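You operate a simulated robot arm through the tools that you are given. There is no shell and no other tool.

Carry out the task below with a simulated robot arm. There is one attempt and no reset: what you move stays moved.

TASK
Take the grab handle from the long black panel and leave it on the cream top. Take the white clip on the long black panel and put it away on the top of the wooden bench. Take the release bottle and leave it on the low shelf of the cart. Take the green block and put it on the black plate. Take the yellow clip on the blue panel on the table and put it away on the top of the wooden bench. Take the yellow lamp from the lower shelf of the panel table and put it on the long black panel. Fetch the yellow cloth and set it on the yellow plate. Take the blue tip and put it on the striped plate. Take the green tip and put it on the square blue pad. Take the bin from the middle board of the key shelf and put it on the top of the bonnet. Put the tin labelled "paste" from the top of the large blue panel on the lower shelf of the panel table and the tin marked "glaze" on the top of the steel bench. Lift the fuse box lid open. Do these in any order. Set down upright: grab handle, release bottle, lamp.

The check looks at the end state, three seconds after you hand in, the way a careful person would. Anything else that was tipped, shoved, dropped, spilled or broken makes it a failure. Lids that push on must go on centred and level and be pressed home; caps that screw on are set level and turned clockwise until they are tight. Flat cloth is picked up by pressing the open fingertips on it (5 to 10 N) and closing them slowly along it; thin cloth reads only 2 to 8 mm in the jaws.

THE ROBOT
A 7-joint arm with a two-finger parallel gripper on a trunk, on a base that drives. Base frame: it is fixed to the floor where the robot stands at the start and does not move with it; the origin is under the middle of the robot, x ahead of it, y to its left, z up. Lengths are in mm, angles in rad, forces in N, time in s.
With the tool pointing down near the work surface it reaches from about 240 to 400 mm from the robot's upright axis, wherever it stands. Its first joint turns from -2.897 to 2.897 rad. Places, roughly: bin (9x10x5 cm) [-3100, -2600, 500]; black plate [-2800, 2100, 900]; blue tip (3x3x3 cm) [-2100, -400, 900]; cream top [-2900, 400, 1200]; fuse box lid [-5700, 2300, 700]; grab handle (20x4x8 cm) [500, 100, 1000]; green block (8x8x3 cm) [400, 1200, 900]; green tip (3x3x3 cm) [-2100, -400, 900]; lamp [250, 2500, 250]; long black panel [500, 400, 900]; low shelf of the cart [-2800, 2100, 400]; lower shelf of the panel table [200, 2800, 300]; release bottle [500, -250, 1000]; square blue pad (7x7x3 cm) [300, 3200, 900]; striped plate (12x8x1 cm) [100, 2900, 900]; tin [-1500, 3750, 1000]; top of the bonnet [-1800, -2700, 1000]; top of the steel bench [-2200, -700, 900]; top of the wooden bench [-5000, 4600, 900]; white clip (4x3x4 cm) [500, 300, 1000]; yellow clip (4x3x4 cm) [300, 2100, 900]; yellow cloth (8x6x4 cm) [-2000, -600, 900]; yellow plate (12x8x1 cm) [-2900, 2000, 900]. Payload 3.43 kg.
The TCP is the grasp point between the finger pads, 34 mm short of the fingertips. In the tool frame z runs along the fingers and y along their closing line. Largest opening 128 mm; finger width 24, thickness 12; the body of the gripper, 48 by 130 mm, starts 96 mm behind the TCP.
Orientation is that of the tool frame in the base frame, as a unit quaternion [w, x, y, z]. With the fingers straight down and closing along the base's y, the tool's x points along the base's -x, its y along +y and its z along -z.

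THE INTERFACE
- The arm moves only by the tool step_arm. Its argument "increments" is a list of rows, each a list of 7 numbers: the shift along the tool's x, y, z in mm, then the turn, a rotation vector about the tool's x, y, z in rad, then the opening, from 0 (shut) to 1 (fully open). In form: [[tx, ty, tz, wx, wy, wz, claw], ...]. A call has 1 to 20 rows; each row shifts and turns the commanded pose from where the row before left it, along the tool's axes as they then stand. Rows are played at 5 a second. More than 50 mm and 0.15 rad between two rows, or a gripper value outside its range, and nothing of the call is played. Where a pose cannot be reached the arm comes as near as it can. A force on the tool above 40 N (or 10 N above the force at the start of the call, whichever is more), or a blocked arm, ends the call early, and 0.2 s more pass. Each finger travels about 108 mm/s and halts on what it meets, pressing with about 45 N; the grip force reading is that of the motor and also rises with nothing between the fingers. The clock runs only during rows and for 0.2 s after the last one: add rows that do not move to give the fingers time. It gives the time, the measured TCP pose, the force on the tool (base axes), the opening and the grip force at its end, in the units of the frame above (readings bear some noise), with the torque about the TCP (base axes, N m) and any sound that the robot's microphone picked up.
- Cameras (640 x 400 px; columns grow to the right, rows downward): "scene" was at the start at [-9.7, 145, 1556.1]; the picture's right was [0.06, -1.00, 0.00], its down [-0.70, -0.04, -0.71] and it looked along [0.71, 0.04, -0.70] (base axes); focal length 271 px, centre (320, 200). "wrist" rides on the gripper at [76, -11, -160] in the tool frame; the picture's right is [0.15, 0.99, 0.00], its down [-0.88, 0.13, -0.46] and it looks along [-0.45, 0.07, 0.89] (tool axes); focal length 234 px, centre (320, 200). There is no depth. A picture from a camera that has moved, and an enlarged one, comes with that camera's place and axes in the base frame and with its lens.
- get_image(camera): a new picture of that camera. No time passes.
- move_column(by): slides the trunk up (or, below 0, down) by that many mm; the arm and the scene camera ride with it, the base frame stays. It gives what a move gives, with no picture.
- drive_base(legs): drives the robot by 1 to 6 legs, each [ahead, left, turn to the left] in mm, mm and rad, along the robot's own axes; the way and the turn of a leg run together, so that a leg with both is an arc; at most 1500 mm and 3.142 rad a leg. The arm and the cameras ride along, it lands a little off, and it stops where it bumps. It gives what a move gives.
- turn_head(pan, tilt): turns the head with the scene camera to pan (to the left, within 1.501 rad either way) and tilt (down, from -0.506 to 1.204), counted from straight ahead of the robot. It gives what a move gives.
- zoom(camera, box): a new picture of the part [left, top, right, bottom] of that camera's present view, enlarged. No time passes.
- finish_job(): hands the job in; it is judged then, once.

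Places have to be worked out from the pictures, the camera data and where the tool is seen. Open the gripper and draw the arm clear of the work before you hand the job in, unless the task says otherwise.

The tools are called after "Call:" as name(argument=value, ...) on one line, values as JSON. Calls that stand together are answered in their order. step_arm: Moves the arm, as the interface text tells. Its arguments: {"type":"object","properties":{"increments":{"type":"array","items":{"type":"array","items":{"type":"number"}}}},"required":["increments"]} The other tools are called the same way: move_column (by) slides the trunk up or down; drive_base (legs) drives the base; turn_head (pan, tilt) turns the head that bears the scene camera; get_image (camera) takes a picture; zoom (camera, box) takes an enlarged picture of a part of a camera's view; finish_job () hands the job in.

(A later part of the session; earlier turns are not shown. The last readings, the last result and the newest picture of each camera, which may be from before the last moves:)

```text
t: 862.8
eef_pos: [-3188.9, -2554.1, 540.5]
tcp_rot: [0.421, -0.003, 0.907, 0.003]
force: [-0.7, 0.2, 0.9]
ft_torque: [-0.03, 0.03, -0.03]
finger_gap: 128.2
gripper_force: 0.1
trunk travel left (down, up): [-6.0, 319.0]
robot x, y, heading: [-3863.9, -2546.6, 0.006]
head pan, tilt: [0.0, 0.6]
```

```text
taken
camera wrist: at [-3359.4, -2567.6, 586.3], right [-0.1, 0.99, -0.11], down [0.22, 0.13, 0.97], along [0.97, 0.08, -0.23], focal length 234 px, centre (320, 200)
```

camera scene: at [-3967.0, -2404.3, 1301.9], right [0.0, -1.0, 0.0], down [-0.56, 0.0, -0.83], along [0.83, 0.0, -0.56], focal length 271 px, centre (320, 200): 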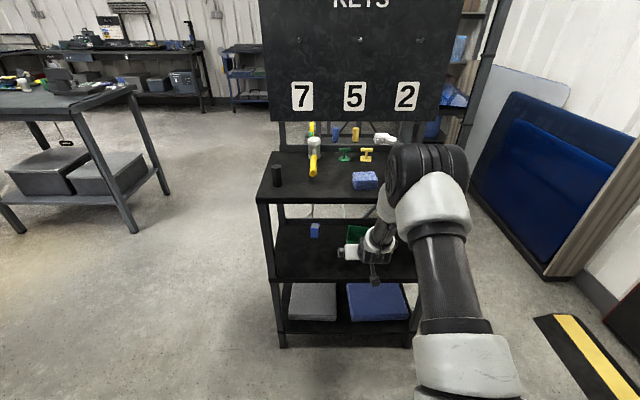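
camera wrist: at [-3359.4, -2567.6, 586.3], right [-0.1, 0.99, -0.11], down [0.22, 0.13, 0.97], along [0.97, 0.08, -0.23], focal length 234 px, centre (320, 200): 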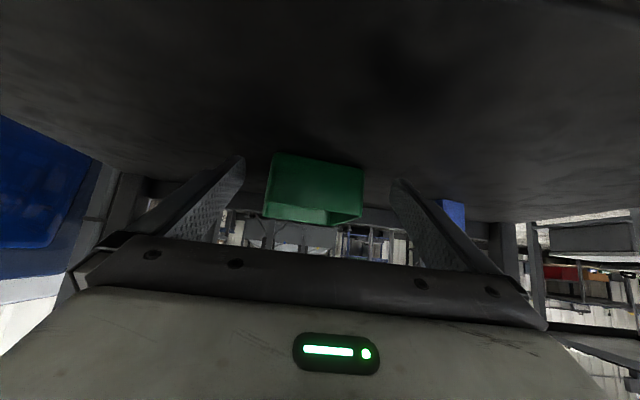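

Bin centred between the fingers. Driving in 80 mm.

Call:
drive_base(legs=[[45, 0, -0.005]])

Call:
drive_base(legs=[[33, 0, 0]])

Call:
get_image(camera="wrist")

Call:
zoom(camera="scene", box=[250, 120, 480, 300])

```text
t: 863.7
eef_pos: [-3145.0, -2558.0, 540.5]
tcp_rot: [0.42, -0.001, 0.908, 0.002]
force: [0.4, -0.5, 0.3]
ft_torque: [0.03, 0.02, -0.02]
finger_gap: 128.0
gripper_force: 0.1
trunk travel left (down, up): [-6.0, 319.0]
robot x, y, heading: [-3817.6, -2540.3, -0.002]
head pan, tilt: [0.0, 0.6]
```

```text
t: 864.7
eef_pos: [-3131.0, -2558.0, 532.8]
tcp_rot: [0.407, -0.001, 0.913, 0.002]
force: [0.1, -0.1, -0.4]
ft_torque: [0.0, 0.05, 0.0]
finger_gap: 128.1
gripper_force: 0.1
trunk travel left (down, up): [-6.0, 319.0]
robot x, y, heading: [-3790.8, -2543.5, -0.003]
head pan, tilt: [0.0, 0.6]
stopped in leg 1: the robot was blocked; the commanded pose is now the measured one
```

```text
taken
camera wrist: at [-3300.3, -2570.4, 582.4], right [-0.1, 0.99, -0.11], down [0.25, 0.13, 0.96], along [0.96, 0.07, -0.26], focal length 234 px, centre (320, 200)
```

wrist: 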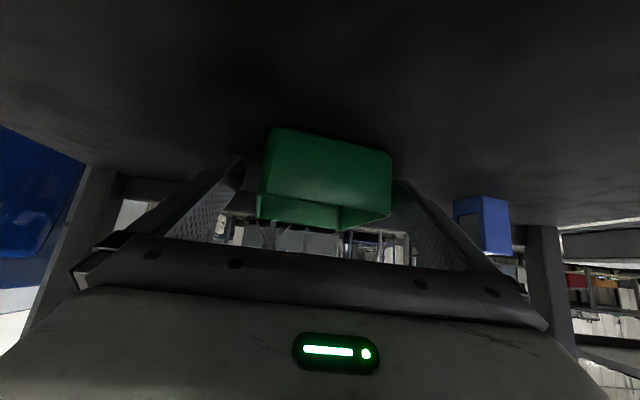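

```text
2.22 times, centred on (365, 210) of scene
camera zoom: at [-3796.2, -2403.9, 1301.7], right [0.0, -1.0, 0.0], down [-0.56, 0.0, -0.83], along [0.83, 0.0, -0.56], focal length 602 px, centre (220, 178)
```

zoom: 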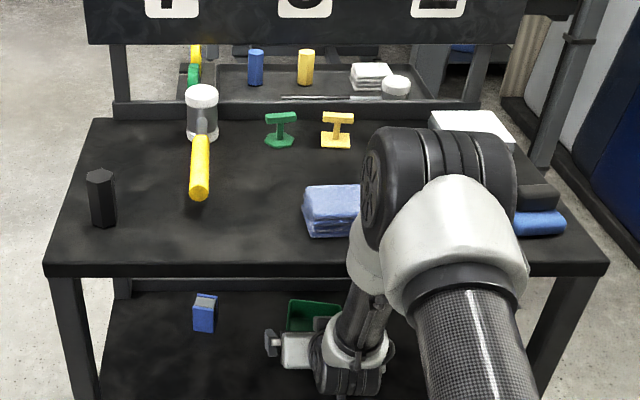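

The forearm touched the top board's edge. Backing off and using a longer arm reach instead.

Call:
drive_base(legs=[[-120, 0, 0]])

Call:
get_image(camera="scene")

Call:
step_arm(increments=[[0, 2, 0, 0, -0.03, 0, 1], [-13, 2, 15, 0, 0, 0, 1], [-16, 1, 19, 0, 0, 0, 1], [-16, 0, 19, 0, 0, 0, 1], [-10, 0, 12, 0, 0, 0, 1], [0, 0, 0, 0, 0, 0, 1]])

Call:
get_image(camera="wrist")

```text
t: 865.9
eef_pos: [-3248.9, -2555.4, 533.2]
tcp_rot: [0.407, -0.003, 0.913, 0.003]
force: [-16.3, -0.2, 18.0]
ft_torque: [-1.24, 0.2, -1.09]
finger_gap: 127.5
gripper_force: 0.0
trunk travel left (down, up): [-6.0, 319.0]
robot x, y, heading: [-3908.8, -2547.6, 0.003]
head pan, tilt: [0.0, 0.6]
```

```text
taken
camera scene: at [-3913.6, -2403.7, 1302.1], right [0.0, -1.0, 0.0], down [-0.56, 0.0, -0.83], along [0.83, 0.0, -0.56], focal length 271 px, centre (320, 200)
```

scene: 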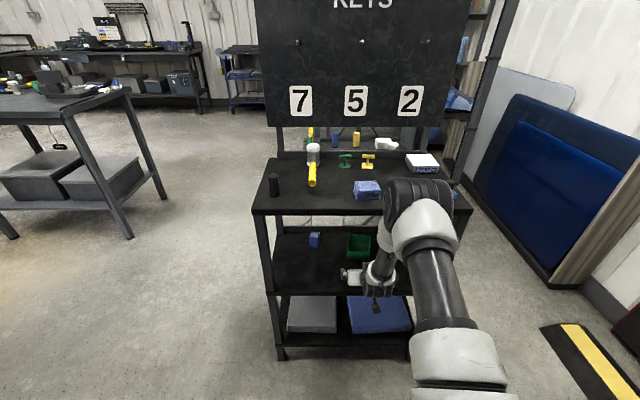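

```text
t: 867.3
eef_pos: [-3163.1, -2547.9, 532.1]
tcp_rot: [0.42, -0.003, 0.907, 0.003]
force: [-4.1, 0.3, 6.0]
ft_torque: [-0.38, 0.01, -0.35]
finger_gap: 127.9
gripper_force: 0.0
trunk travel left (down, up): [-6.0, 319.0]
robot x, y, heading: [-3909.5, -2543.8, 0.001]
head pan, tilt: [0.0, 0.6]
```

```text
taken
camera wrist: at [-3332.6, -2561.2, 576.7], right [-0.1, 0.99, -0.11], down [0.22, 0.13, 0.97], along [0.97, 0.07, -0.23], focal length 234 px, centre (320, 200)
```

wrist: 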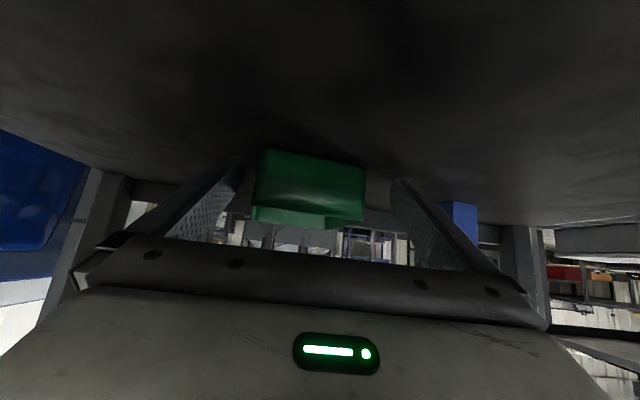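

The fingertips are just grazing the board; raising 6 mm, centring, and extending the last 60 mm.

Call:
step_arm(increments=[[-5, -6, -4, 0, 0, 0, 1], [0, 0, 0, 0, 0, 0, 1]])

Call:
step_arm(increments=[[-10, 0, 11.5, 0, 0, 0, 1], [-13, 0, 15, 0, 0, 0, 1], [-10, 0, 12, 0, 0, 0, 1], [0, 0, 0, 0, 0, 0, 1]])

Call:
get_image(camera="wrist")

Call:
zoom(camera="scene", box=[250, 140, 480, 320])

```text
t: 867.9
eef_pos: [-3161.5, -2554.9, 539.9]
tcp_rot: [0.42, -0.002, 0.907, 0.002]
force: [0.5, 0.6, 0.6]
ft_torque: [-0.03, 0.02, 0.02]
finger_gap: 128.0
gripper_force: 0.0
trunk travel left (down, up): [-6.0, 319.0]
robot x, y, heading: [-3908.7, -2546.8, -0.001]
head pan, tilt: [0.0, 0.6]
```

```text
t: 868.9
eef_pos: [-3109.2, -2555.1, 537.9]
tcp_rot: [0.42, -0.002, 0.907, 0.003]
force: [0.4, -0.1, 0.3]
ft_torque: [0.0, -0.02, -0.03]
finger_gap: 127.9
gripper_force: 0.0
trunk travel left (down, up): [-6.0, 319.0]
robot x, y, heading: [-3910.6, -2539.5, 0.002]
head pan, tilt: [0.0, 0.6]
```

```text
taken
camera wrist: at [-3280.9, -2567.6, 583.9], right [-0.1, 0.99, -0.11], down [0.22, 0.13, 0.97], along [0.97, 0.07, -0.23], focal length 234 px, centre (320, 200)
```

wrist: 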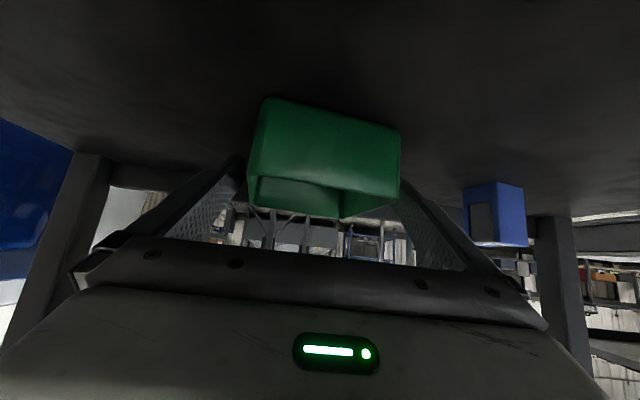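

```text
2.22 times, centred on (365, 230) of scene
camera zoom: at [-3911.8, -2403.9, 1301.9], right [0.0, -1.0, 0.0], down [-0.56, 0.0, -0.83], along [0.83, 0.0, -0.56], focal length 602 px, centre (220, 133)
```

zoom: 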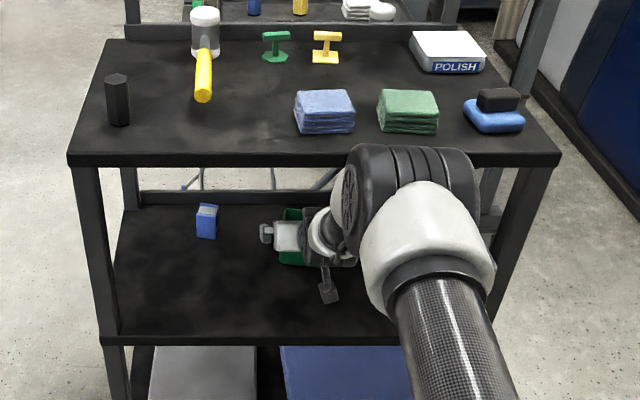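

The bin is between the pads. Closing gently on its sides.

Call:
step_arm(increments=[[0, 0, 0, 0, 0, 0, 0.92], [0, 0, 0, 0, 0, 0, 0.85], [0, 0, 0, 0, 0, 0, 0.8], [0, 0, 0, 0, 0, 0, 0.76], [0, 0, 0, 0, 0, 0, 0.72], [0, 0, 0, 0, 0, 0, 0.68], [0, 0, 0, 0, 0, 0, 0.64], [0, 0, 0, 0, 0, 0, 0.6], [0, 0, 0, 0, 0, 0, 0.6]])

Call:
get_image(camera="wrist")

```text
t: 870.9
eef_pos: [-3109.2, -2554.3, 538.4]
tcp_rot: [0.42, -0.002, 0.907, 0.002]
force: [0.1, -0.2, 0.5]
ft_torque: [-0.06, -0.03, -0.01]
finger_gap: 89.2
gripper_force: 44.7
trunk travel left (down, up): [-6.0, 319.0]
robot x, y, heading: [-3907.6, -2544.5, -0.003]
head pan, tilt: [0.0, 0.6]
```

```text
taken
camera wrist: at [-3281.0, -2567.7, 584.0], right [-0.1, 0.99, -0.11], down [0.22, 0.13, 0.97], along [0.97, 0.07, -0.23], focal length 234 px, centre (320, 200)
```

wrist: 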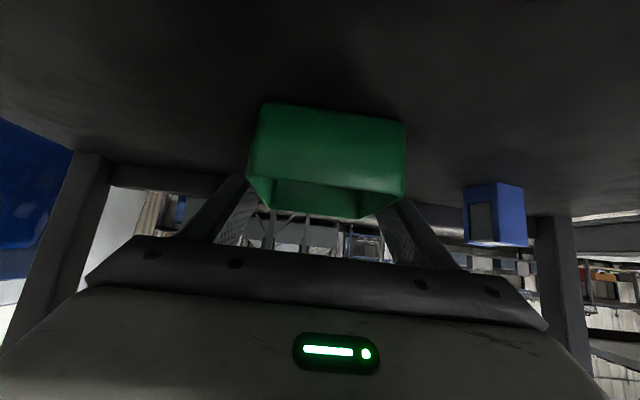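

Gripped at 89 mm. Lifting 30 mm, then backing out.

Call:
step_arm(increments=[[-8, 0, -6.5, 0, 0, 0, 0.6], [-8, 0, -6.5, 0, 0, 0, 0.6], [-8, 0, -6.5, 0, 0, 0, 0.6], [0, 0, 0, 0, 0, 0, 0.6]])

Call:
drive_base(legs=[[-280, 0, 0]])

Call:
get_image(camera="wrist")

Call:
get_image(camera="scene")

```text
t: 871.9
eef_pos: [-3109.2, -2554.8, 568.6]
tcp_rot: [0.42, -0.002, 0.908, 0.004]
force: [-0.2, -0.7, -0.1]
ft_torque: [0.04, -0.01, 0.07]
finger_gap: 89.0
gripper_force: 44.8
trunk travel left (down, up): [-6.0, 319.0]
robot x, y, heading: [-3908.6, -2543.0, -0.0]
head pan, tilt: [0.0, 0.6]
```

```text
t: 873.9
eef_pos: [-3388.9, -2558.8, 568.6]
tcp_rot: [0.42, 0.0, 0.907, 0.003]
force: [-0.3, -0.9, -0.9]
ft_torque: [0.02, -0.02, 0.04]
finger_gap: 89.1
gripper_force: 44.6
trunk travel left (down, up): [-6.0, 319.0]
robot x, y, heading: [-4188.8, -2542.9, -0.003]
head pan, tilt: [0.0, 0.6]
```

```text
taken
camera wrist: at [-3559.3, -2570.4, 614.5], right [-0.1, 0.99, -0.11], down [0.22, 0.13, 0.97], along [0.97, 0.07, -0.23], focal length 234 px, centre (320, 200)
```

wrist: 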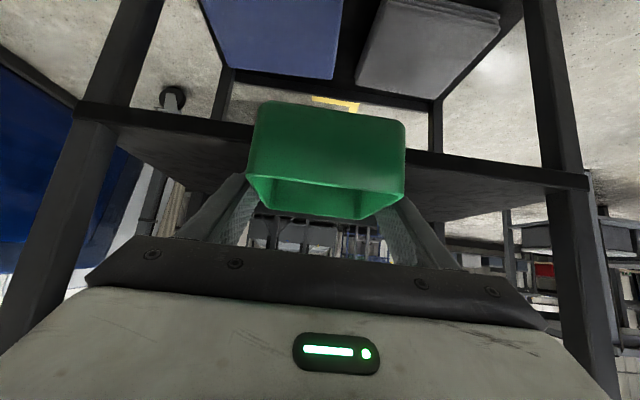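

```text
taken
camera scene: at [-4190.9, -2403.5, 1301.9], right [0.0, -1.0, 0.0], down [-0.57, 0.0, -0.82], along [0.82, 0.0, -0.57], focal length 271 px, centre (320, 200)
```

scene: 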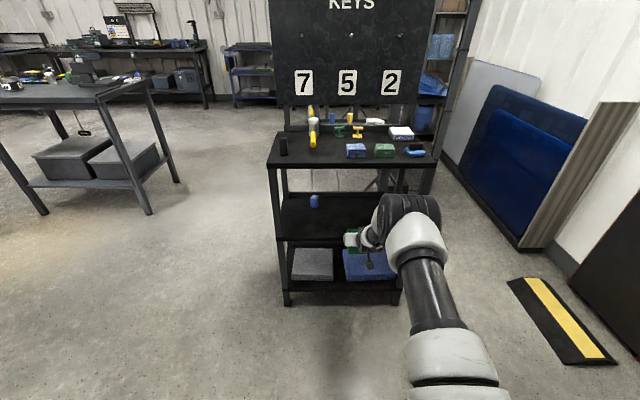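

The bin is out, upright. Raising and retracting the arm, then driving round to the bonnet stand.

Call:
move_column(by=310)

Call:
step_arm(increments=[[-6, 0, -20, 0, 0, 0, 0.6], [-11.5, 0, -36, 0, 0, 0, 0.6], [-11.5, 0, -36, 0, 0, 0, 0.6], [-11.5, 0, -36, 0, 0, 0, 0.6], [-11.5, 0, -36, 0, 0, 0, 0.6], [-11.5, 0, -36, 0, 0, 0, 0.6], [-11.5, 0, -36, 0, 0, 0, 0.6], [-11.5, 0, -36, 0, 0, 0, 0.6], [-11.5, 0, -36, 0, 0, 0, 0.6], [-11.5, 0, -36, 0, 0, 0, 0.6], [-6, 0, -16, 0, 0, 0, 0.6], [0, 0, 0, 0, 0, 0, 0.6]])

Call:
drive_base(legs=[[0, 900, 0], [1200, 0, 0], [1200, 0, 0], [0, 0, -1.571]])

Call:
turn_head(pan=0.0, tilt=0.55)

Call:
get_image(camera="scene")

Call:
get_image(camera="wrist")

```text
t: 877.0
eef_pos: [-3387.9, -2559.0, 878.4]
tcp_rot: [0.42, 0.0, 0.907, 0.002]
force: [-0.9, -0.3, -0.5]
ft_torque: [0.0, 0.02, -0.03]
finger_gap: 89.1
gripper_force: 45.1
trunk travel left (down, up): [-316.0, 9.0]
robot x, y, heading: [-4187.8, -2540.8, -0.007]
head pan, tilt: [0.0, 0.6]
```

```text
t: 879.5
eef_pos: [-3588.8, -2561.4, 1200.9]
tcp_rot: [0.42, 0.0, 0.907, 0.002]
force: [0.1, 0.2, -0.6]
ft_torque: [-0.01, 0.0, -0.02]
finger_gap: 89.1
gripper_force: 45.0
trunk travel left (down, up): [-316.0, 9.0]
robot x, y, heading: [-4190.1, -2545.4, -0.002]
head pan, tilt: [0.0, 0.6]
```

```text
t: 883.3
eef_pos: [-3577.2, -2308.2, 1198.3]
tcp_rot: [0.419, -0.001, 0.908, 0.004]
force: [0.0, 0.1, -1.1]
ft_torque: [-0.06, -0.03, -0.01]
finger_gap: 89.0
gripper_force: 45.1
trunk travel left (down, up): [-316.0, 9.0]
robot x, y, heading: [-4181.5, -2289.2, -0.0]
head pan, tilt: [0.0, 0.6]
stopped in leg 1: the robot was blocked; the commanded pose is now the measured one
```

```text
t: 883.9
eef_pos: [-3577.2, -2307.1, 1198.1]
tcp_rot: [0.418, -0.002, 0.908, 0.005]
force: [-0.6, 0.9, -0.4]
ft_torque: [0.03, -0.02, 0.04]
finger_gap: 89.2
gripper_force: 44.8
trunk travel left (down, up): [-316.0, 9.0]
robot x, y, heading: [-4178.8, -2291.4, 0.002]
head pan, tilt: [0.0, 0.55]
```

```text
taken
camera scene: at [-4177.9, -2152.1, 1616.5], right [0.0, -1.0, 0.0], down [-0.53, 0.0, -0.85], along [0.85, 0.0, -0.53], focal length 271 px, centre (320, 200)
```

scene: 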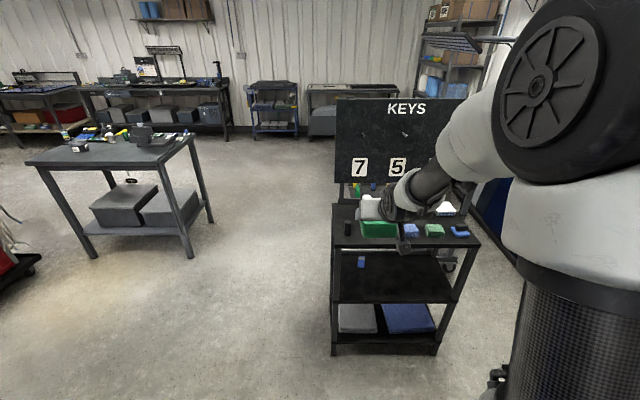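

```text
taken
camera wrist: at [-3748.2, -2319.7, 1244.2], right [-0.1, 0.99, -0.11], down [0.23, 0.13, 0.97], along [0.97, 0.07, -0.24], focal length 234 px, centre (320, 200)
```

wrist: 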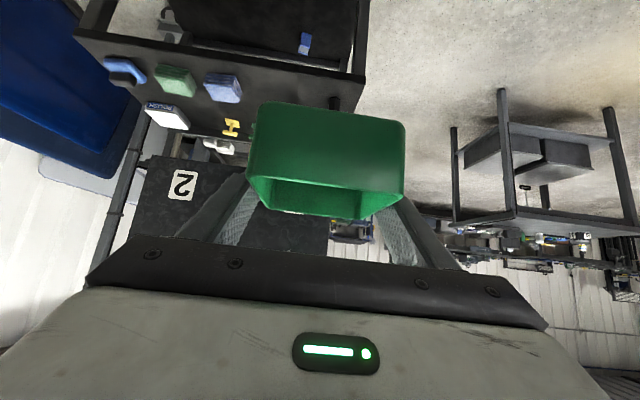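

The robot touched the car's rear behind it. Moving forward away first, then left and around.

Call:
drive_base(legs=[[230, -10, 0], [0, 660, 0], [1100, 0, 0], [1050, 0, 0]])

Call:
drive_base(legs=[[0, 0, -1.571]])

Call:
get_image(camera="scene")

Call:
get_image(camera="wrist")

```text
t: 902.5
eef_pos: [-1169.9, -1668.4, 1199.7]
tcp_rot: [0.419, 0.006, 0.908, 0.0]
force: [-0.3, 0.3, 0.0]
ft_torque: [0.02, -0.04, -0.03]
finger_gap: 88.9
gripper_force: 45.3
trunk travel left (down, up): [-316.0, 9.0]
robot x, y, heading: [-1773.2, -1642.8, -0.016]
head pan, tilt: [0.0, 0.55]
```

```text
t: 906.8
eef_pos: [-1776.0, -2245.5, 1199.6]
tcp_rot: [0.3, 0.636, 0.648, -0.293]
force: [1.4, 1.4, -0.6]
ft_torque: [-0.01, -0.05, 0.03]
finger_gap: 89.3
gripper_force: 45.1
trunk travel left (down, up): [-316.0, 9.0]
robot x, y, heading: [-1774.4, -1641.8, -1.554]
head pan, tilt: [0.0, 0.55]
```

```text
taken
camera scene: at [-1631.6, -1642.1, 1616.4], right [-1.0, -0.02, 0.0], down [-0.01, 0.52, -0.85], along [0.01, -0.85, -0.52], focal length 271 px, centre (320, 200)
```

scene: 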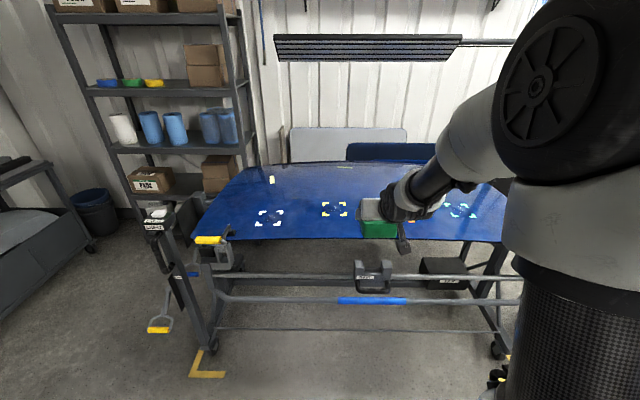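

```text
taken
camera wrist: at [-1791.7, -2074.9, 1245.9], right [0.99, 0.12, -0.11], down [0.13, -0.22, 0.97], along [0.09, -0.97, -0.23], focal length 234 px, centre (320, 200)
```

wrist: 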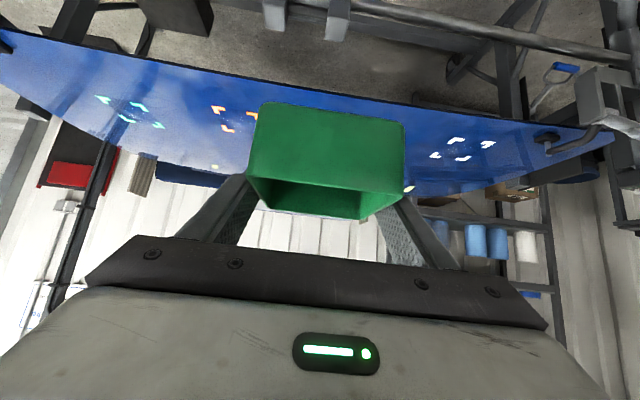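

The bonnet lies at y −3045…−2380 around z≈1000. Driving in so the bin comes over its middle at safe height.

Call:
drive_base(legs=[[0, 0, -0.017], [330, 0, 0]])

Call:
turn_head(pan=0.0, tilt=0.65)

Call:
get_image(camera="scene")

Call:
get_image(camera="wrist")

```text
t: 909.3
eef_pos: [-1789.7, -2572.6, 1200.1]
tcp_rot: [0.299, 0.642, 0.642, -0.295]
force: [0.3, -0.2, -1.0]
ft_torque: [-0.02, 0.0, -0.01]
finger_gap: 89.1
gripper_force: 44.8
trunk travel left (down, up): [-316.0, 9.0]
robot x, y, heading: [-1768.4, -1971.9, -1.575]
head pan, tilt: [0.0, 0.55]
```

```text
t: 910.0
eef_pos: [-1789.7, -2574.7, 1200.2]
tcp_rot: [0.298, 0.642, 0.642, -0.295]
force: [-1.6, -0.3, -0.4]
ft_torque: [0.0, 0.0, -0.01]
finger_gap: 89.0
gripper_force: 45.2
trunk travel left (down, up): [-316.0, 9.0]
robot x, y, heading: [-1775.5, -1970.8, -1.579]
head pan, tilt: [0.0, 0.649]
```

```text
taken
camera scene: at [-1632.5, -1970.7, 1607.7], right [-1.0, 0.0, 0.0], down [0.0, 0.6, -0.8], along [0.0, -0.8, -0.6], focal length 271 px, centre (320, 200)
```

scene: 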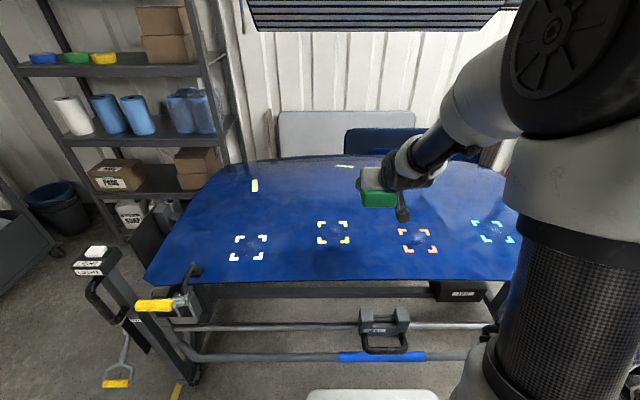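

```text
taken
camera wrist: at [-1801.4, -2403.1, 1245.9], right [0.99, 0.1, -0.11], down [0.13, -0.22, 0.97], along [0.07, -0.97, -0.23], focal length 234 px, centre (320, 200)
```

wrist: 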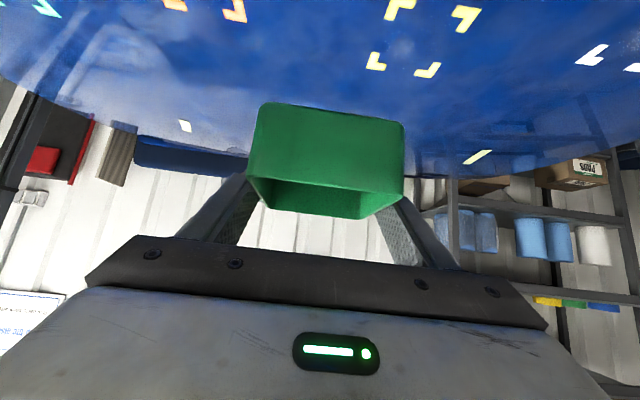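

The bonnet surface is at z≈969 here. Extending 60 mm more to its flatter middle and lowering.

Call:
step_arm(increments=[[-13, 0, 15, 0, 0, 0, 0.6], [-13, 0, 15.5, 0, 0, 0, 0.6], [-13, 0, 15.5, 0, 0, 0, 0.6], [0, 0, 0, 0, 0, 0, 0.6]])

Call:
move_column(by=-165)

Call:
zoom(camera="scene", box=[280, 100, 480, 260])

Call:
get_image(camera="wrist")

```text
t: 911.0
eef_pos: [-1791.7, -2632.6, 1202.5]
tcp_rot: [0.297, 0.643, 0.641, -0.296]
force: [0.3, -0.4, -0.8]
ft_torque: [0.0, 0.01, 0.03]
finger_gap: 89.3
gripper_force: 44.9
trunk travel left (down, up): [-316.0, 9.0]
robot x, y, heading: [-1770.7, -1976.1, -1.578]
head pan, tilt: [0.0, 0.649]
```

```text
t: 912.8
eef_pos: [-1788.9, -2633.1, 1037.3]
tcp_rot: [0.299, 0.642, 0.641, -0.296]
force: [0.3, -0.7, -1.4]
ft_torque: [0.0, 0.02, -0.02]
finger_gap: 89.2
gripper_force: 45.5
trunk travel left (down, up): [-151.0, 174.0]
robot x, y, heading: [-1767.3, -1974.3, -1.575]
head pan, tilt: [0.0, 0.649]
```

```text
2.50 times, centred on (380, 180) of scene
camera zoom: at [-1632.5, -1970.7, 1442.7], right [-1.0, 0.0, 0.0], down [0.0, 0.6, -0.8], along [0.0, -0.8, -0.6], focal length 677 px, centre (170, 250)
```

zoom: 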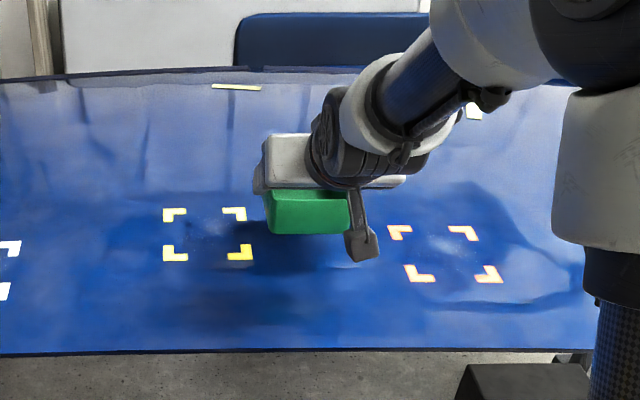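

```text
taken
camera wrist: at [-1801.3, -2462.3, 1082.6], right [0.99, 0.1, -0.11], down [0.13, -0.22, 0.97], along [0.07, -0.97, -0.23], focal length 234 px, centre (320, 200)
```

wrist: 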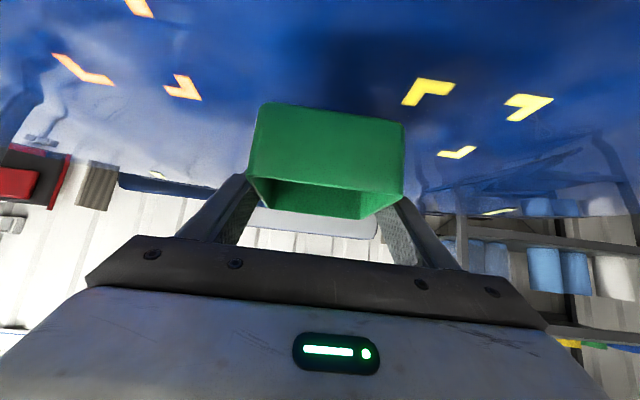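

Clear spot between the yellow and orange marks. Lowering in small steps.

Call:
move_column(by=-22)

Call:
move_column(by=-6)

Call:
move_column(by=-4)

Call:
move_column(by=-4)

```text
t: 913.5
eef_pos: [-1788.6, -2633.1, 1015.8]
tcp_rot: [0.298, 0.642, 0.641, -0.296]
force: [0.4, 0.3, -0.7]
ft_torque: [-0.02, 0.0, 0.01]
finger_gap: 89.2
gripper_force: 45.4
trunk travel left (down, up): [-129.0, 196.0]
robot x, y, heading: [-1768.6, -1976.7, -1.574]
head pan, tilt: [0.0, 0.649]
```

```text
t: 914.1
eef_pos: [-1789.0, -2632.6, 1008.3]
tcp_rot: [0.298, 0.643, 0.641, -0.295]
force: [0.7, -0.8, -1.2]
ft_torque: [-0.01, 0.01, -0.01]
finger_gap: 89.0
gripper_force: 44.8
trunk travel left (down, up): [-123.0, 202.0]
robot x, y, heading: [-1770.6, -1971.4, -1.577]
head pan, tilt: [0.0, 0.649]
```

```text
t: 914.6
eef_pos: [-1789.7, -2632.1, 1003.9]
tcp_rot: [0.298, 0.642, 0.641, -0.296]
force: [0.0, 0.3, -1.5]
ft_torque: [-0.03, -0.02, 0.04]
finger_gap: 89.4
gripper_force: 45.1
trunk travel left (down, up): [-119.0, 206.0]
robot x, y, heading: [-1769.7, -1972.6, -1.578]
head pan, tilt: [0.0, 0.649]
```

```text
t: 915.1
eef_pos: [-1789.8, -2633.5, 1000.4]
tcp_rot: [0.298, 0.642, 0.642, -0.296]
force: [0.7, -0.6, -0.3]
ft_torque: [0.01, -0.02, -0.03]
finger_gap: 89.2
gripper_force: 44.8
trunk travel left (down, up): [-115.0, 210.0]
robot x, y, heading: [-1768.9, -1977.0, -1.573]
head pan, tilt: [0.0, 0.649]
```

Call:
move_column(by=-4)

Call:
move_column(by=-4)

Call:
move_column(by=-4)

Call:
zoom(camera="scene", box=[300, 80, 440, 200])

```text
t: 915.7
eef_pos: [-1789.3, -2632.8, 996.4]
tcp_rot: [0.298, 0.642, 0.641, -0.296]
force: [1.1, 0.0, -0.2]
ft_torque: [-0.01, 0.02, 0.01]
finger_gap: 89.1
gripper_force: 45.2
trunk travel left (down, up): [-111.0, 214.0]
robot x, y, heading: [-1771.2, -1976.3, -1.577]
head pan, tilt: [0.0, 0.649]
```

```text
t: 916.2
eef_pos: [-1789.7, -2633.9, 992.5]
tcp_rot: [0.298, 0.643, 0.641, -0.296]
force: [0.0, -0.3, -0.6]
ft_torque: [0.03, 0.0, 0.02]
finger_gap: 88.9
gripper_force: 45.2
trunk travel left (down, up): [-107.0, 218.0]
robot x, y, heading: [-1770.7, -1974.8, -1.577]
head pan, tilt: [0.0, 0.649]
```

```text
t: 916.7
eef_pos: [-1788.8, -2633.2, 991.8]
tcp_rot: [0.299, 0.641, 0.641, -0.297]
force: [-0.3, 1.2, 6.9]
ft_torque: [-0.35, 0.28, -0.03]
finger_gap: 89.1
gripper_force: 44.6
trunk travel left (down, up): [-103.0, 222.0]
robot x, y, heading: [-1770.4, -1970.7, -1.578]
head pan, tilt: [0.0, 0.649]
```

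```text
3.33 times, centred on (370, 140) of scene
camera zoom: at [-1632.5, -1969.9, 1394.8], right [-1.0, 0.0, 0.0], down [0.0, 0.6, -0.8], along [0.0, -0.8, -0.6], focal length 903 px, centre (153, 400)
```

zoom: 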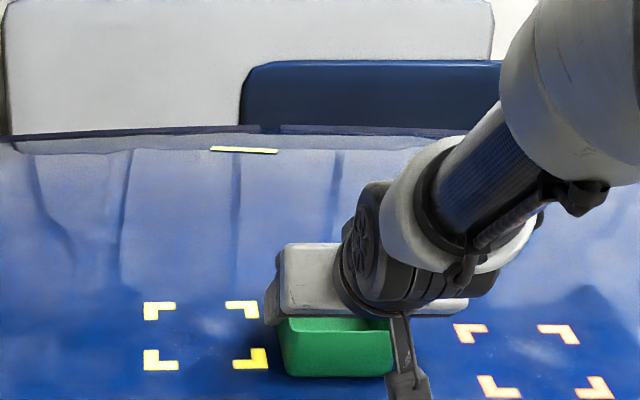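

Contact at TCP 992. Releasing slowly, then withdrawing along the axis.

Call:
step_arm(increments=[[0, 0, 0, 0, 0, 0, 0.69], [0, 0, 0, 0, 0, 0, 0.71], [0, 0, 0, 0, 0, 0, 0.75], [0, 0, 0, 0, 0, 0, 0.82], [0, 0, 0, 0, 0, 0, 0.9], [0, 0, 0, 0, 0, 0, 0.95], [0, 0, -15, 0, 0, 0, 0.95], [0, 0, -30, 0, 0, 0, 0.95], [0, 0, -40, 0, 0, 0, 0.95], [0, 0, -40, 0, 0, 0, 0.95], [0, 0, 0, 0, 0, 0, 0.95]])

Call:
move_column(by=150)

Call:
get_image(camera="scene")

Call:
get_image(camera="wrist")

```text
t: 919.1
eef_pos: [-1789.6, -2536.5, 1067.5]
tcp_rot: [0.297, 0.642, 0.642, -0.295]
force: [-0.1, 0.7, 0.0]
ft_torque: [-0.02, -0.05, 0.01]
finger_gap: 121.6
gripper_force: 0.0
trunk travel left (down, up): [-103.0, 222.0]
robot x, y, heading: [-1769.7, -1972.2, -1.58]
head pan, tilt: [0.0, 0.649]
```

```text
t: 920.9
eef_pos: [-1789.3, -2537.7, 1218.3]
tcp_rot: [0.297, 0.642, 0.642, -0.295]
force: [0.2, -0.6, 0.7]
ft_torque: [0.0, -0.03, 0.01]
finger_gap: 121.7
gripper_force: 0.1
trunk travel left (down, up): [-253.0, 72.0]
robot x, y, heading: [-1771.4, -1969.9, -1.577]
head pan, tilt: [0.0, 0.649]
```

```text
taken
camera scene: at [-1632.5, -1970.7, 1544.6], right [-1.0, 0.0, 0.0], down [0.0, 0.6, -0.8], along [0.0, -0.8, -0.6], focal length 271 px, centre (320, 200)
```

scene: 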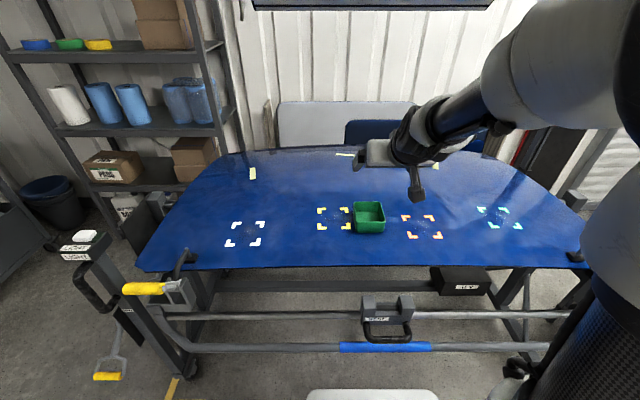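

```text
taken
camera wrist: at [-1801.1, -2367.5, 1263.2], right [0.99, 0.1, -0.11], down [0.13, -0.22, 0.97], along [0.07, -0.97, -0.23], focal length 234 px, centre (320, 200)
```

wrist: 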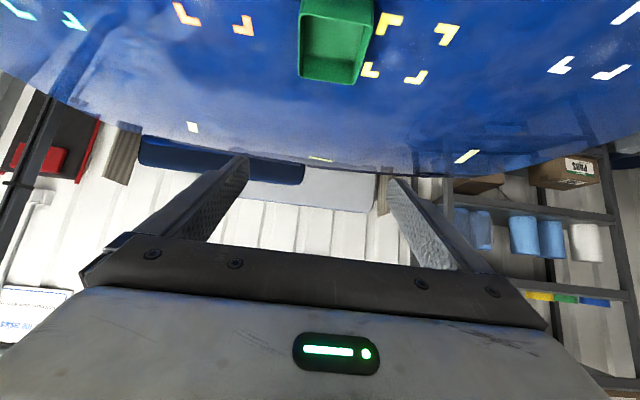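

The bin rests on the bonnet. Next the green tip: bringing the tool vertical and turned for closing along the approach direction, and driving back to the steel bench.

Call:
drive_base(legs=[[-400, 0, 0], [0, 360, 0]])

Call:
step_arm(increments=[[0, 0, 0, 0, 0.124, 0, 0.6], [0, 0, 0, 0, 0.124, 0, 0.6], [0, 0, 0, 0, 0.124, 0, 0.6], [0, 0, 0, 0, 0.124, 0, 0.6], [0, 0, 0, 0, 0.124, 0, 0.6], [0, 0, 0, 0, 0.124, 0, 0.6], [0, 0, 0, 0, 0.124, 0, 0.6], [20, 0, 0, 0, 0, 0.143, 0.6], [20, 0, 0, 0, 0, 0.143, 0.6], [0, -20, 0, 0, 0, 0.143, 0.6], [0, -20, 0, 0, 0, 0.143, 0.6], [0, 0, 0, 0, 0, 0.143, 0.6], [0, 0, 0, 0, 0, 0.143, 0.6], [0, 0, 0, 0, 0, 0.143, 0.6], [0, 0, 0, 0, 0, 0.143, 0.6], [0, 0, 0, 0, 0, 0.143, 0.6], [0, 0, 0, 0, 0, 0.143, 0.6], [0, 0, 0, 0, 0, 0.141, 0.6], [0, 0, 0, 0, 0, 0, 0.6]])

Call:
drive_base(legs=[[-1100, 0, 0], [0, 0, -1.565]])

Call:
turn_head(pan=0.1, tilt=0.7)

Call:
get_image(camera="scene")

```text
t: 927.0
eef_pos: [-1429.1, -2126.4, 1219.1]
tcp_rot: [0.3, 0.638, 0.645, -0.293]
force: [-0.1, 0.1, 0.2]
ft_torque: [0.01, -0.02, -0.03]
finger_gap: 121.6
gripper_force: 0.0
trunk travel left (down, up): [-253.0, 72.0]
robot x, y, heading: [-1416.1, -1562.7, -1.561]
head pan, tilt: [0.0, 0.649]
```

```text
t: 931.0
eef_pos: [-1465.5, -2074.5, 1218.0]
tcp_rot: [0.0, 1.0, 0.005, 0.002]
force: [-0.3, -0.6, 0.5]
ft_torque: [0.02, 0.01, 0.04]
finger_gap: 76.6
gripper_force: 0.0
trunk travel left (down, up): [-253.0, 72.0]
robot x, y, heading: [-1413.6, -1559.3, -1.563]
head pan, tilt: [0.0, 0.649]
```

```text
t: 940.5
eef_pos: [-1908.9, -403.3, 1216.5]
tcp_rot: [-0.001, -0.696, 0.718, -0.002]
force: [-0.8, 0.2, -1.1]
ft_torque: [-0.04, -0.01, 0.0]
finger_gap: 76.7
gripper_force: 0.1
trunk travel left (down, up): [-253.0, 72.0]
robot x, y, heading: [-1403.0, -471.9, 3.105]
head pan, tilt: [0.0, 0.649]
```

```text
t: 941.2
eef_pos: [-1909.5, -402.3, 1217.6]
tcp_rot: [0.0, -0.696, 0.718, -0.002]
force: [-0.1, 1.1, 0.3]
ft_torque: [0.0, -0.02, 0.03]
finger_gap: 76.9
gripper_force: 0.2
trunk travel left (down, up): [-253.0, 72.0]
robot x, y, heading: [-1398.7, -467.5, 3.109]
head pan, tilt: [0.099, 0.7]
```

```text
taken
camera scene: at [-1401.5, -619.3, 1540.3], right [-0.06, 1.0, 0.0], down [0.64, 0.04, -0.77], along [-0.76, -0.05, -0.64], focal length 271 px, centre (320, 200)
```

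scene: 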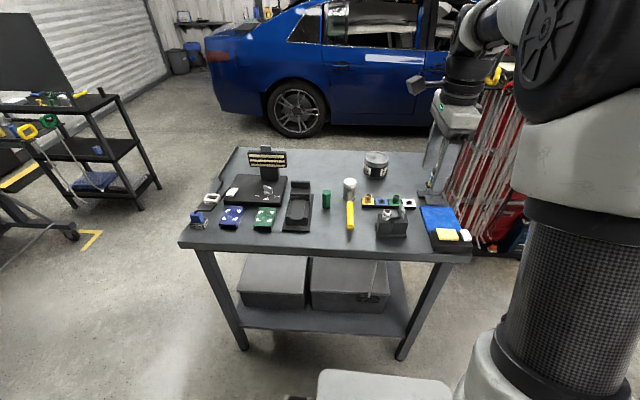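

Squaring up and driving in as before, then a wrist view over the tip tray.

Call:
drive_base(legs=[[0, 0, 0.033], [210, 0, 0]])

Call:
move_column(by=-130)

Call:
get_image(camera="wrist")

```text
t: 943.2
eef_pos: [-2121.4, -417.3, 1218.1]
tcp_rot: [0.001, 0.708, -0.706, 0.003]
force: [-0.4, -0.1, 0.7]
ft_torque: [-0.02, -0.02, 0.01]
finger_gap: 77.0
gripper_force: 0.1
trunk travel left (down, up): [-253.0, 72.0]
robot x, y, heading: [-1606.9, -472.6, 3.133]
head pan, tilt: [0.099, 0.7]
```

```text
t: 944.8
eef_pos: [-2121.5, -418.2, 1087.7]
tcp_rot: [0.002, 0.708, -0.706, 0.002]
force: [-0.6, 0.0, -0.3]
ft_torque: [0.01, -0.03, -0.01]
finger_gap: 76.8
gripper_force: 0.0
trunk travel left (down, up): [-123.0, 202.0]
robot x, y, heading: [-1608.2, -471.0, 3.14]
head pan, tilt: [0.099, 0.7]
```

```text
taken
camera wrist: at [-2110.2, -492.8, 1248.0], right [-0.99, -0.15, 0.0], down [-0.13, 0.88, 0.45], along [-0.07, 0.45, -0.89], focal length 234 px, centre (320, 200)
```

wrist: 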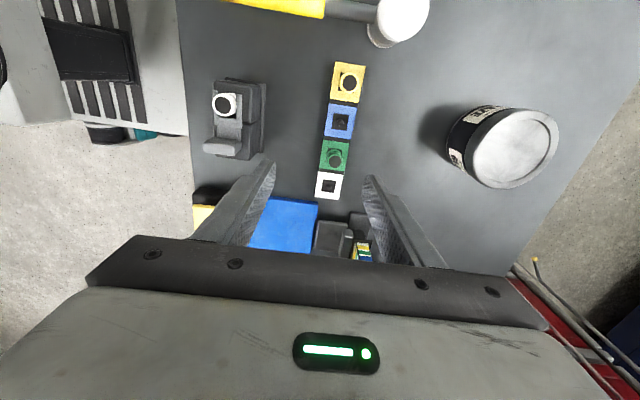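

Green tip at (−2147, −401). Centring over it and lowering as with the blue one.

Call:
step_arm(increments=[[-9, 13, 0, 0, 0, 0, 0.5], [-8, 12.5, 0, 0, 0, 0, 0.5], [0, 0, 0, 0, 0, 0, 0.5]])

Call:
move_column(by=-105)

Call:
get_image(camera="wrist")

```text
t: 945.6
eef_pos: [-2146.3, -399.7, 1087.1]
tcp_rot: [0.0, 0.708, -0.706, 0.002]
force: [-0.6, 0.4, 0.6]
ft_torque: [0.01, -0.03, -0.01]
finger_gap: 63.8
gripper_force: 0.1
trunk travel left (down, up): [-123.0, 202.0]
robot x, y, heading: [-1610.8, -471.8, 3.141]
head pan, tilt: [0.099, 0.7]
```

```text
t: 947.0
eef_pos: [-2146.2, -399.4, 983.2]
tcp_rot: [0.0, 0.708, -0.707, 0.002]
force: [0.1, -0.5, -0.5]
ft_torque: [-0.02, 0.02, 0.02]
finger_gap: 64.0
gripper_force: 0.0
trunk travel left (down, up): [-18.0, 307.0]
robot x, y, heading: [-1612.8, -469.2, 3.14]
head pan, tilt: [0.099, 0.7]
```

```text
taken
camera wrist: at [-2135.0, -474.9, 1142.5], right [-0.99, -0.15, 0.0], down [-0.13, 0.88, 0.45], along [-0.07, 0.45, -0.89], focal length 234 px, centre (320, 200)
```

wrist: 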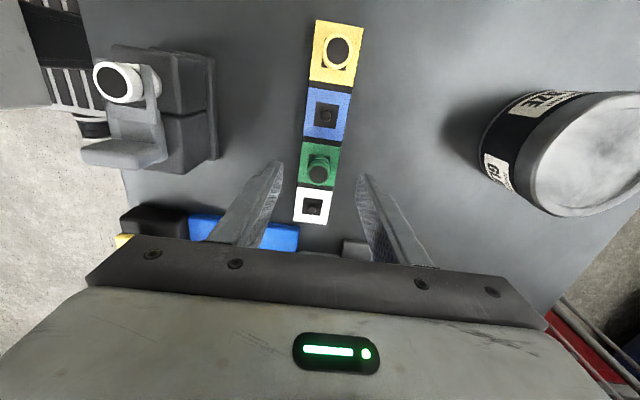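

Centred. Lowering to TCP ≈954 (fingertips just above the tray) and closing.

Call:
step_arm(increments=[[0, 0, 12, 0, 0, 0, 0.5], [0, 0, 10, 0, 0, 0, 0.5], [0, 0, 6.5, 0, 0, 0, 0.5], [0, 0, 0, 0, 0, 0, 0.42], [0, 0, 0, 0, 0, 0, 0.36], [0, 0, 0, 0, 0, 0, 0.3], [0, 0, 0, 0, 0, 0, 0.25], [0, 0, 0, 0, 0, 0, 0.2], [0, 0, 0, 0, 0, 0, 0.15], [0, 0, 0, 0, 0, 0, 0.1], [0, 0, 0, 0, 0, 0, 0.1]])

Call:
step_arm(increments=[[0, 0, -6, 0, 0, 0, 0.1], [0, 0, -10, 0, 0, 0, 0.1], [0, 0, -15, 0, 0, 0, 0.1], [0, 0, -20, 0, 0, 0, 0.1], [0, 0, 0, 0, 0, 0, 0.1]])

Call:
zoom(camera="wrist", box=[230, 70, 410, 260])

```text
t: 949.4
eef_pos: [-2146.9, -400.3, 953.1]
tcp_rot: [0.0, 0.708, -0.706, 0.002]
force: [7.3, -0.2, 0.0]
ft_torque: [0.0, -0.23, -0.03]
finger_gap: 20.8
gripper_force: 44.8
trunk travel left (down, up): [-18.0, 307.0]
robot x, y, heading: [-1609.1, -469.9, 3.143]
head pan, tilt: [0.099, 0.7]
```

```text
t: 950.6
eef_pos: [-2145.3, -399.9, 1007.0]
tcp_rot: [0.001, 0.707, -0.707, 0.002]
force: [-0.4, 0.5, -0.3]
ft_torque: [0.01, 0.01, 0.0]
finger_gap: 20.7
gripper_force: 44.1
trunk travel left (down, up): [-18.0, 307.0]
robot x, y, heading: [-1608.4, -468.0, 3.139]
head pan, tilt: [0.099, 0.7]
```

```text
2.11 times, centred on (320, 165) of wrist
camera zoom: at [-2133.9, -475.8, 1166.5], right [-0.99, -0.15, 0.0], down [-0.13, 0.88, 0.45], along [-0.07, 0.45, -0.89], focal length 493 px, centre (320, 274)
```

zoom: 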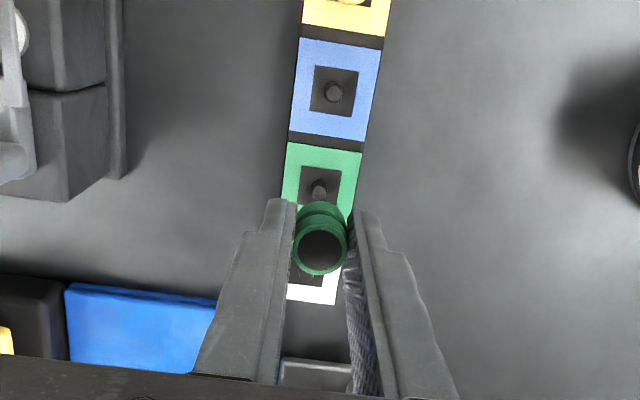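

Green tip in hand. Travelling to the panel table again.

Call:
move_column(by=180)

Call:
drive_base(legs=[[-600, 0, 0], [0, 0, -3.13]])

Call:
drive_base(legs=[[0, 1200, 0], [0, 1200, 0]])

```text
t: 952.6
eef_pos: [-2145.8, -400.1, 1187.2]
tcp_rot: [0.001, 0.708, -0.707, 0.002]
force: [0.7, 0.0, -0.4]
ft_torque: [0.02, -0.03, 0.01]
finger_gap: 20.8
gripper_force: 45.0
trunk travel left (down, up): [-198.0, 127.0]
robot x, y, heading: [-1609.9, -471.1, 3.141]
head pan, tilt: [0.099, 0.7]
```

```text
t: 963.5
eef_pos: [-476.1, -540.1, 1186.2]
tcp_rot: [-0.001, 0.708, 0.707, 0.001]
force: [-0.8, 0.8, -0.3]
ft_torque: [-0.01, 0.0, -0.02]
finger_gap: 20.5
gripper_force: 44.6
trunk travel left (down, up): [-198.0, 127.0]
robot x, y, heading: [-1011.7, -470.9, -0.01]
head pan, tilt: [0.099, 0.7]
```

```text
t: 986.7
eef_pos: [-464.9, 1859.1, 1186.6]
tcp_rot: [-0.002, 0.709, 0.705, 0.001]
force: [0.0, -0.8, 1.0]
ft_torque: [0.02, 0.01, 0.0]
finger_gap: 20.8
gripper_force: 45.2
trunk travel left (down, up): [-198.0, 127.0]
robot x, y, heading: [-998.3, 1933.3, -0.011]
head pan, tilt: [0.099, 0.7]
```

Continuing: forward first (to stay clear of the other stand), then left along the table.

Call:
drive_base(legs=[[420, 0, 0.011], [0, 1340, 0]])

Call:
turn_head(pan=0.0, tilt=0.7)

Call:
get_image(camera="scene")

Call:
zoom(camera="scene", box=[200, 90, 460, 260])

```text
t: 1001.7
eef_pos: [-45.1, 3180.4, 1186.7]
tcp_rot: [-0.002, 0.694, 0.72, 0.001]
force: [0.6, 0.5, 0.0]
ft_torque: [0.04, 0.03, 0.03]
finger_gap: 21.0
gripper_force: 45.3
trunk travel left (down, up): [-198.0, 127.0]
robot x, y, heading: [-582.1, 3235.5, 0.031]
head pan, tilt: [0.099, 0.7]
```

```text
t: 1002.4
eef_pos: [-46.1, 3182.3, 1186.9]
tcp_rot: [-0.002, 0.694, 0.72, 0.0]
force: [1.0, 0.1, 1.1]
ft_torque: [0.0, 0.02, 0.02]
finger_gap: 20.6
gripper_force: 44.9
trunk travel left (down, up): [-198.0, 127.0]
robot x, y, heading: [-578.9, 3233.8, 0.03]
head pan, tilt: [0.0, 0.7]
```

```text
taken
camera scene: at [-592.0, 3373.2, 1485.3], right [0.03, -1.0, 0.0], down [-0.64, -0.02, -0.76], along [0.76, 0.02, -0.64], focal length 271 px, centre (320, 200)
```

scene: 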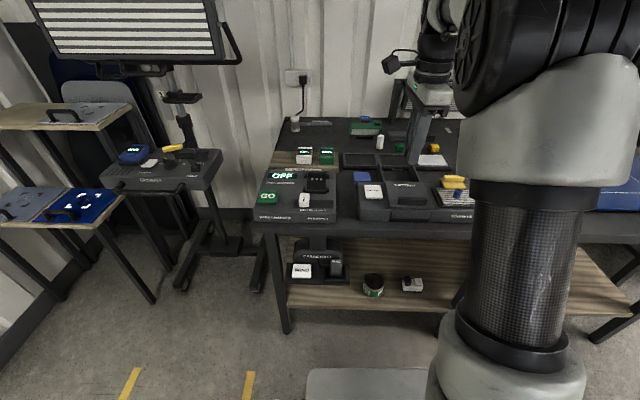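

```text
2.35 times, centred on (330, 175) of scene
camera zoom: at [-592.0, 3373.2, 1485.3], right [0.03, -1.0, 0.0], down [-0.64, -0.02, -0.76], along [0.76, 0.02, -0.64], focal length 637 px, centre (296, 259)
```

zoom: 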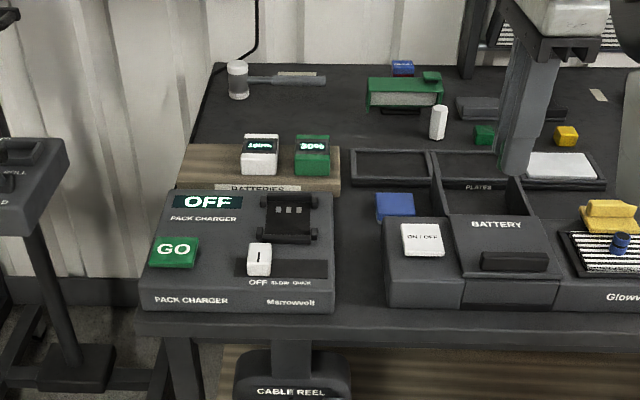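

The square blue pad lies behind the ON/OFF unit at about (262, 3236), top ≈895. Driving in and looking from above.

Call:
drive_base(legs=[[0, 0, -0.03], [240, 65, 0]])

Call:
step_arm(increments=[[0, 25, 0, 0, 0, 0, 0.1], [0, 30, 0, 0, 0, 0, 0.1], [0, 0, 0, 0, 0, 0, 0.1]])

Call:
move_column(by=-80)

Call:
get_image(camera="wrist")

Call:
zoom(camera="scene", box=[240, 90, 460, 250])

```text
t: 1004.5
eef_pos: [186.0, 3227.4, 1187.5]
tcp_rot: [-0.002, 0.706, 0.709, 0.0]
force: [-0.7, 0.5, 0.2]
ft_torque: [0.0, 0.0, 0.0]
finger_gap: 20.9
gripper_force: 45.5
trunk travel left (down, up): [-198.0, 127.0]
robot x, y, heading: [-348.3, 3298.1, -0.007]
head pan, tilt: [0.0, 0.7]
```

```text
t: 1005.3
eef_pos: [240.2, 3225.3, 1188.8]
tcp_rot: [-0.002, 0.706, 0.708, 0.001]
force: [0.8, -0.3, 0.1]
ft_torque: [0.02, 0.05, -0.02]
finger_gap: 20.8
gripper_force: 45.4
trunk travel left (down, up): [-198.0, 127.0]
robot x, y, heading: [-350.3, 3299.9, 0.004]
head pan, tilt: [0.0, 0.7]
```

```text
t: 1006.5
eef_pos: [239.8, 3225.8, 1108.4]
tcp_rot: [-0.002, 0.706, 0.708, 0.0]
force: [0.5, 0.7, -0.2]
ft_torque: [0.05, -0.01, -0.02]
finger_gap: 20.5
gripper_force: 44.6
trunk travel left (down, up): [-118.0, 207.0]
robot x, y, heading: [-346.1, 3295.2, 0.002]
head pan, tilt: [0.0, 0.7]
```

```text
taken
camera wrist: at [228.8, 3300.0, 1268.4], right [0.99, 0.15, 0.0], down [0.13, -0.88, 0.45], along [0.07, -0.45, -0.89], focal length 234 px, centre (320, 200)
```

wrist: 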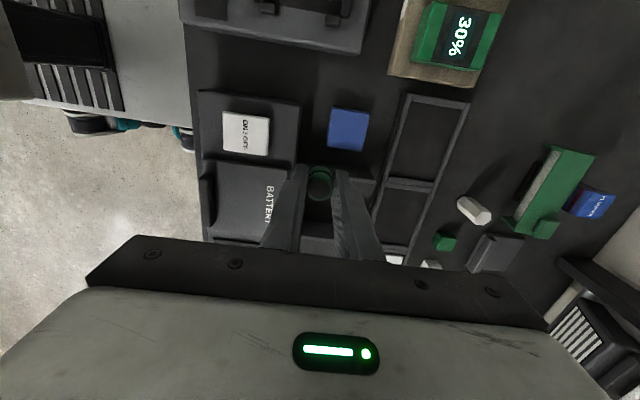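

```text
2.50 times, centred on (350, 170) of scene
camera zoom: at [-353.0, 3436.2, 1405.4], right [0.0, -1.0, 0.0], down [-0.64, 0.0, -0.77], along [0.77, 0.0, -0.64], focal length 677 px, centre (245, 275)
```

zoom: 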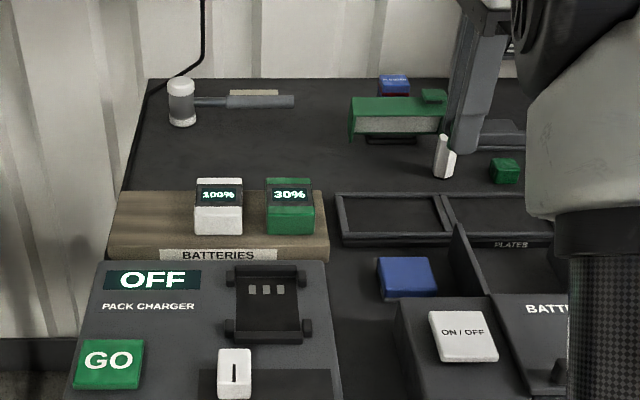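

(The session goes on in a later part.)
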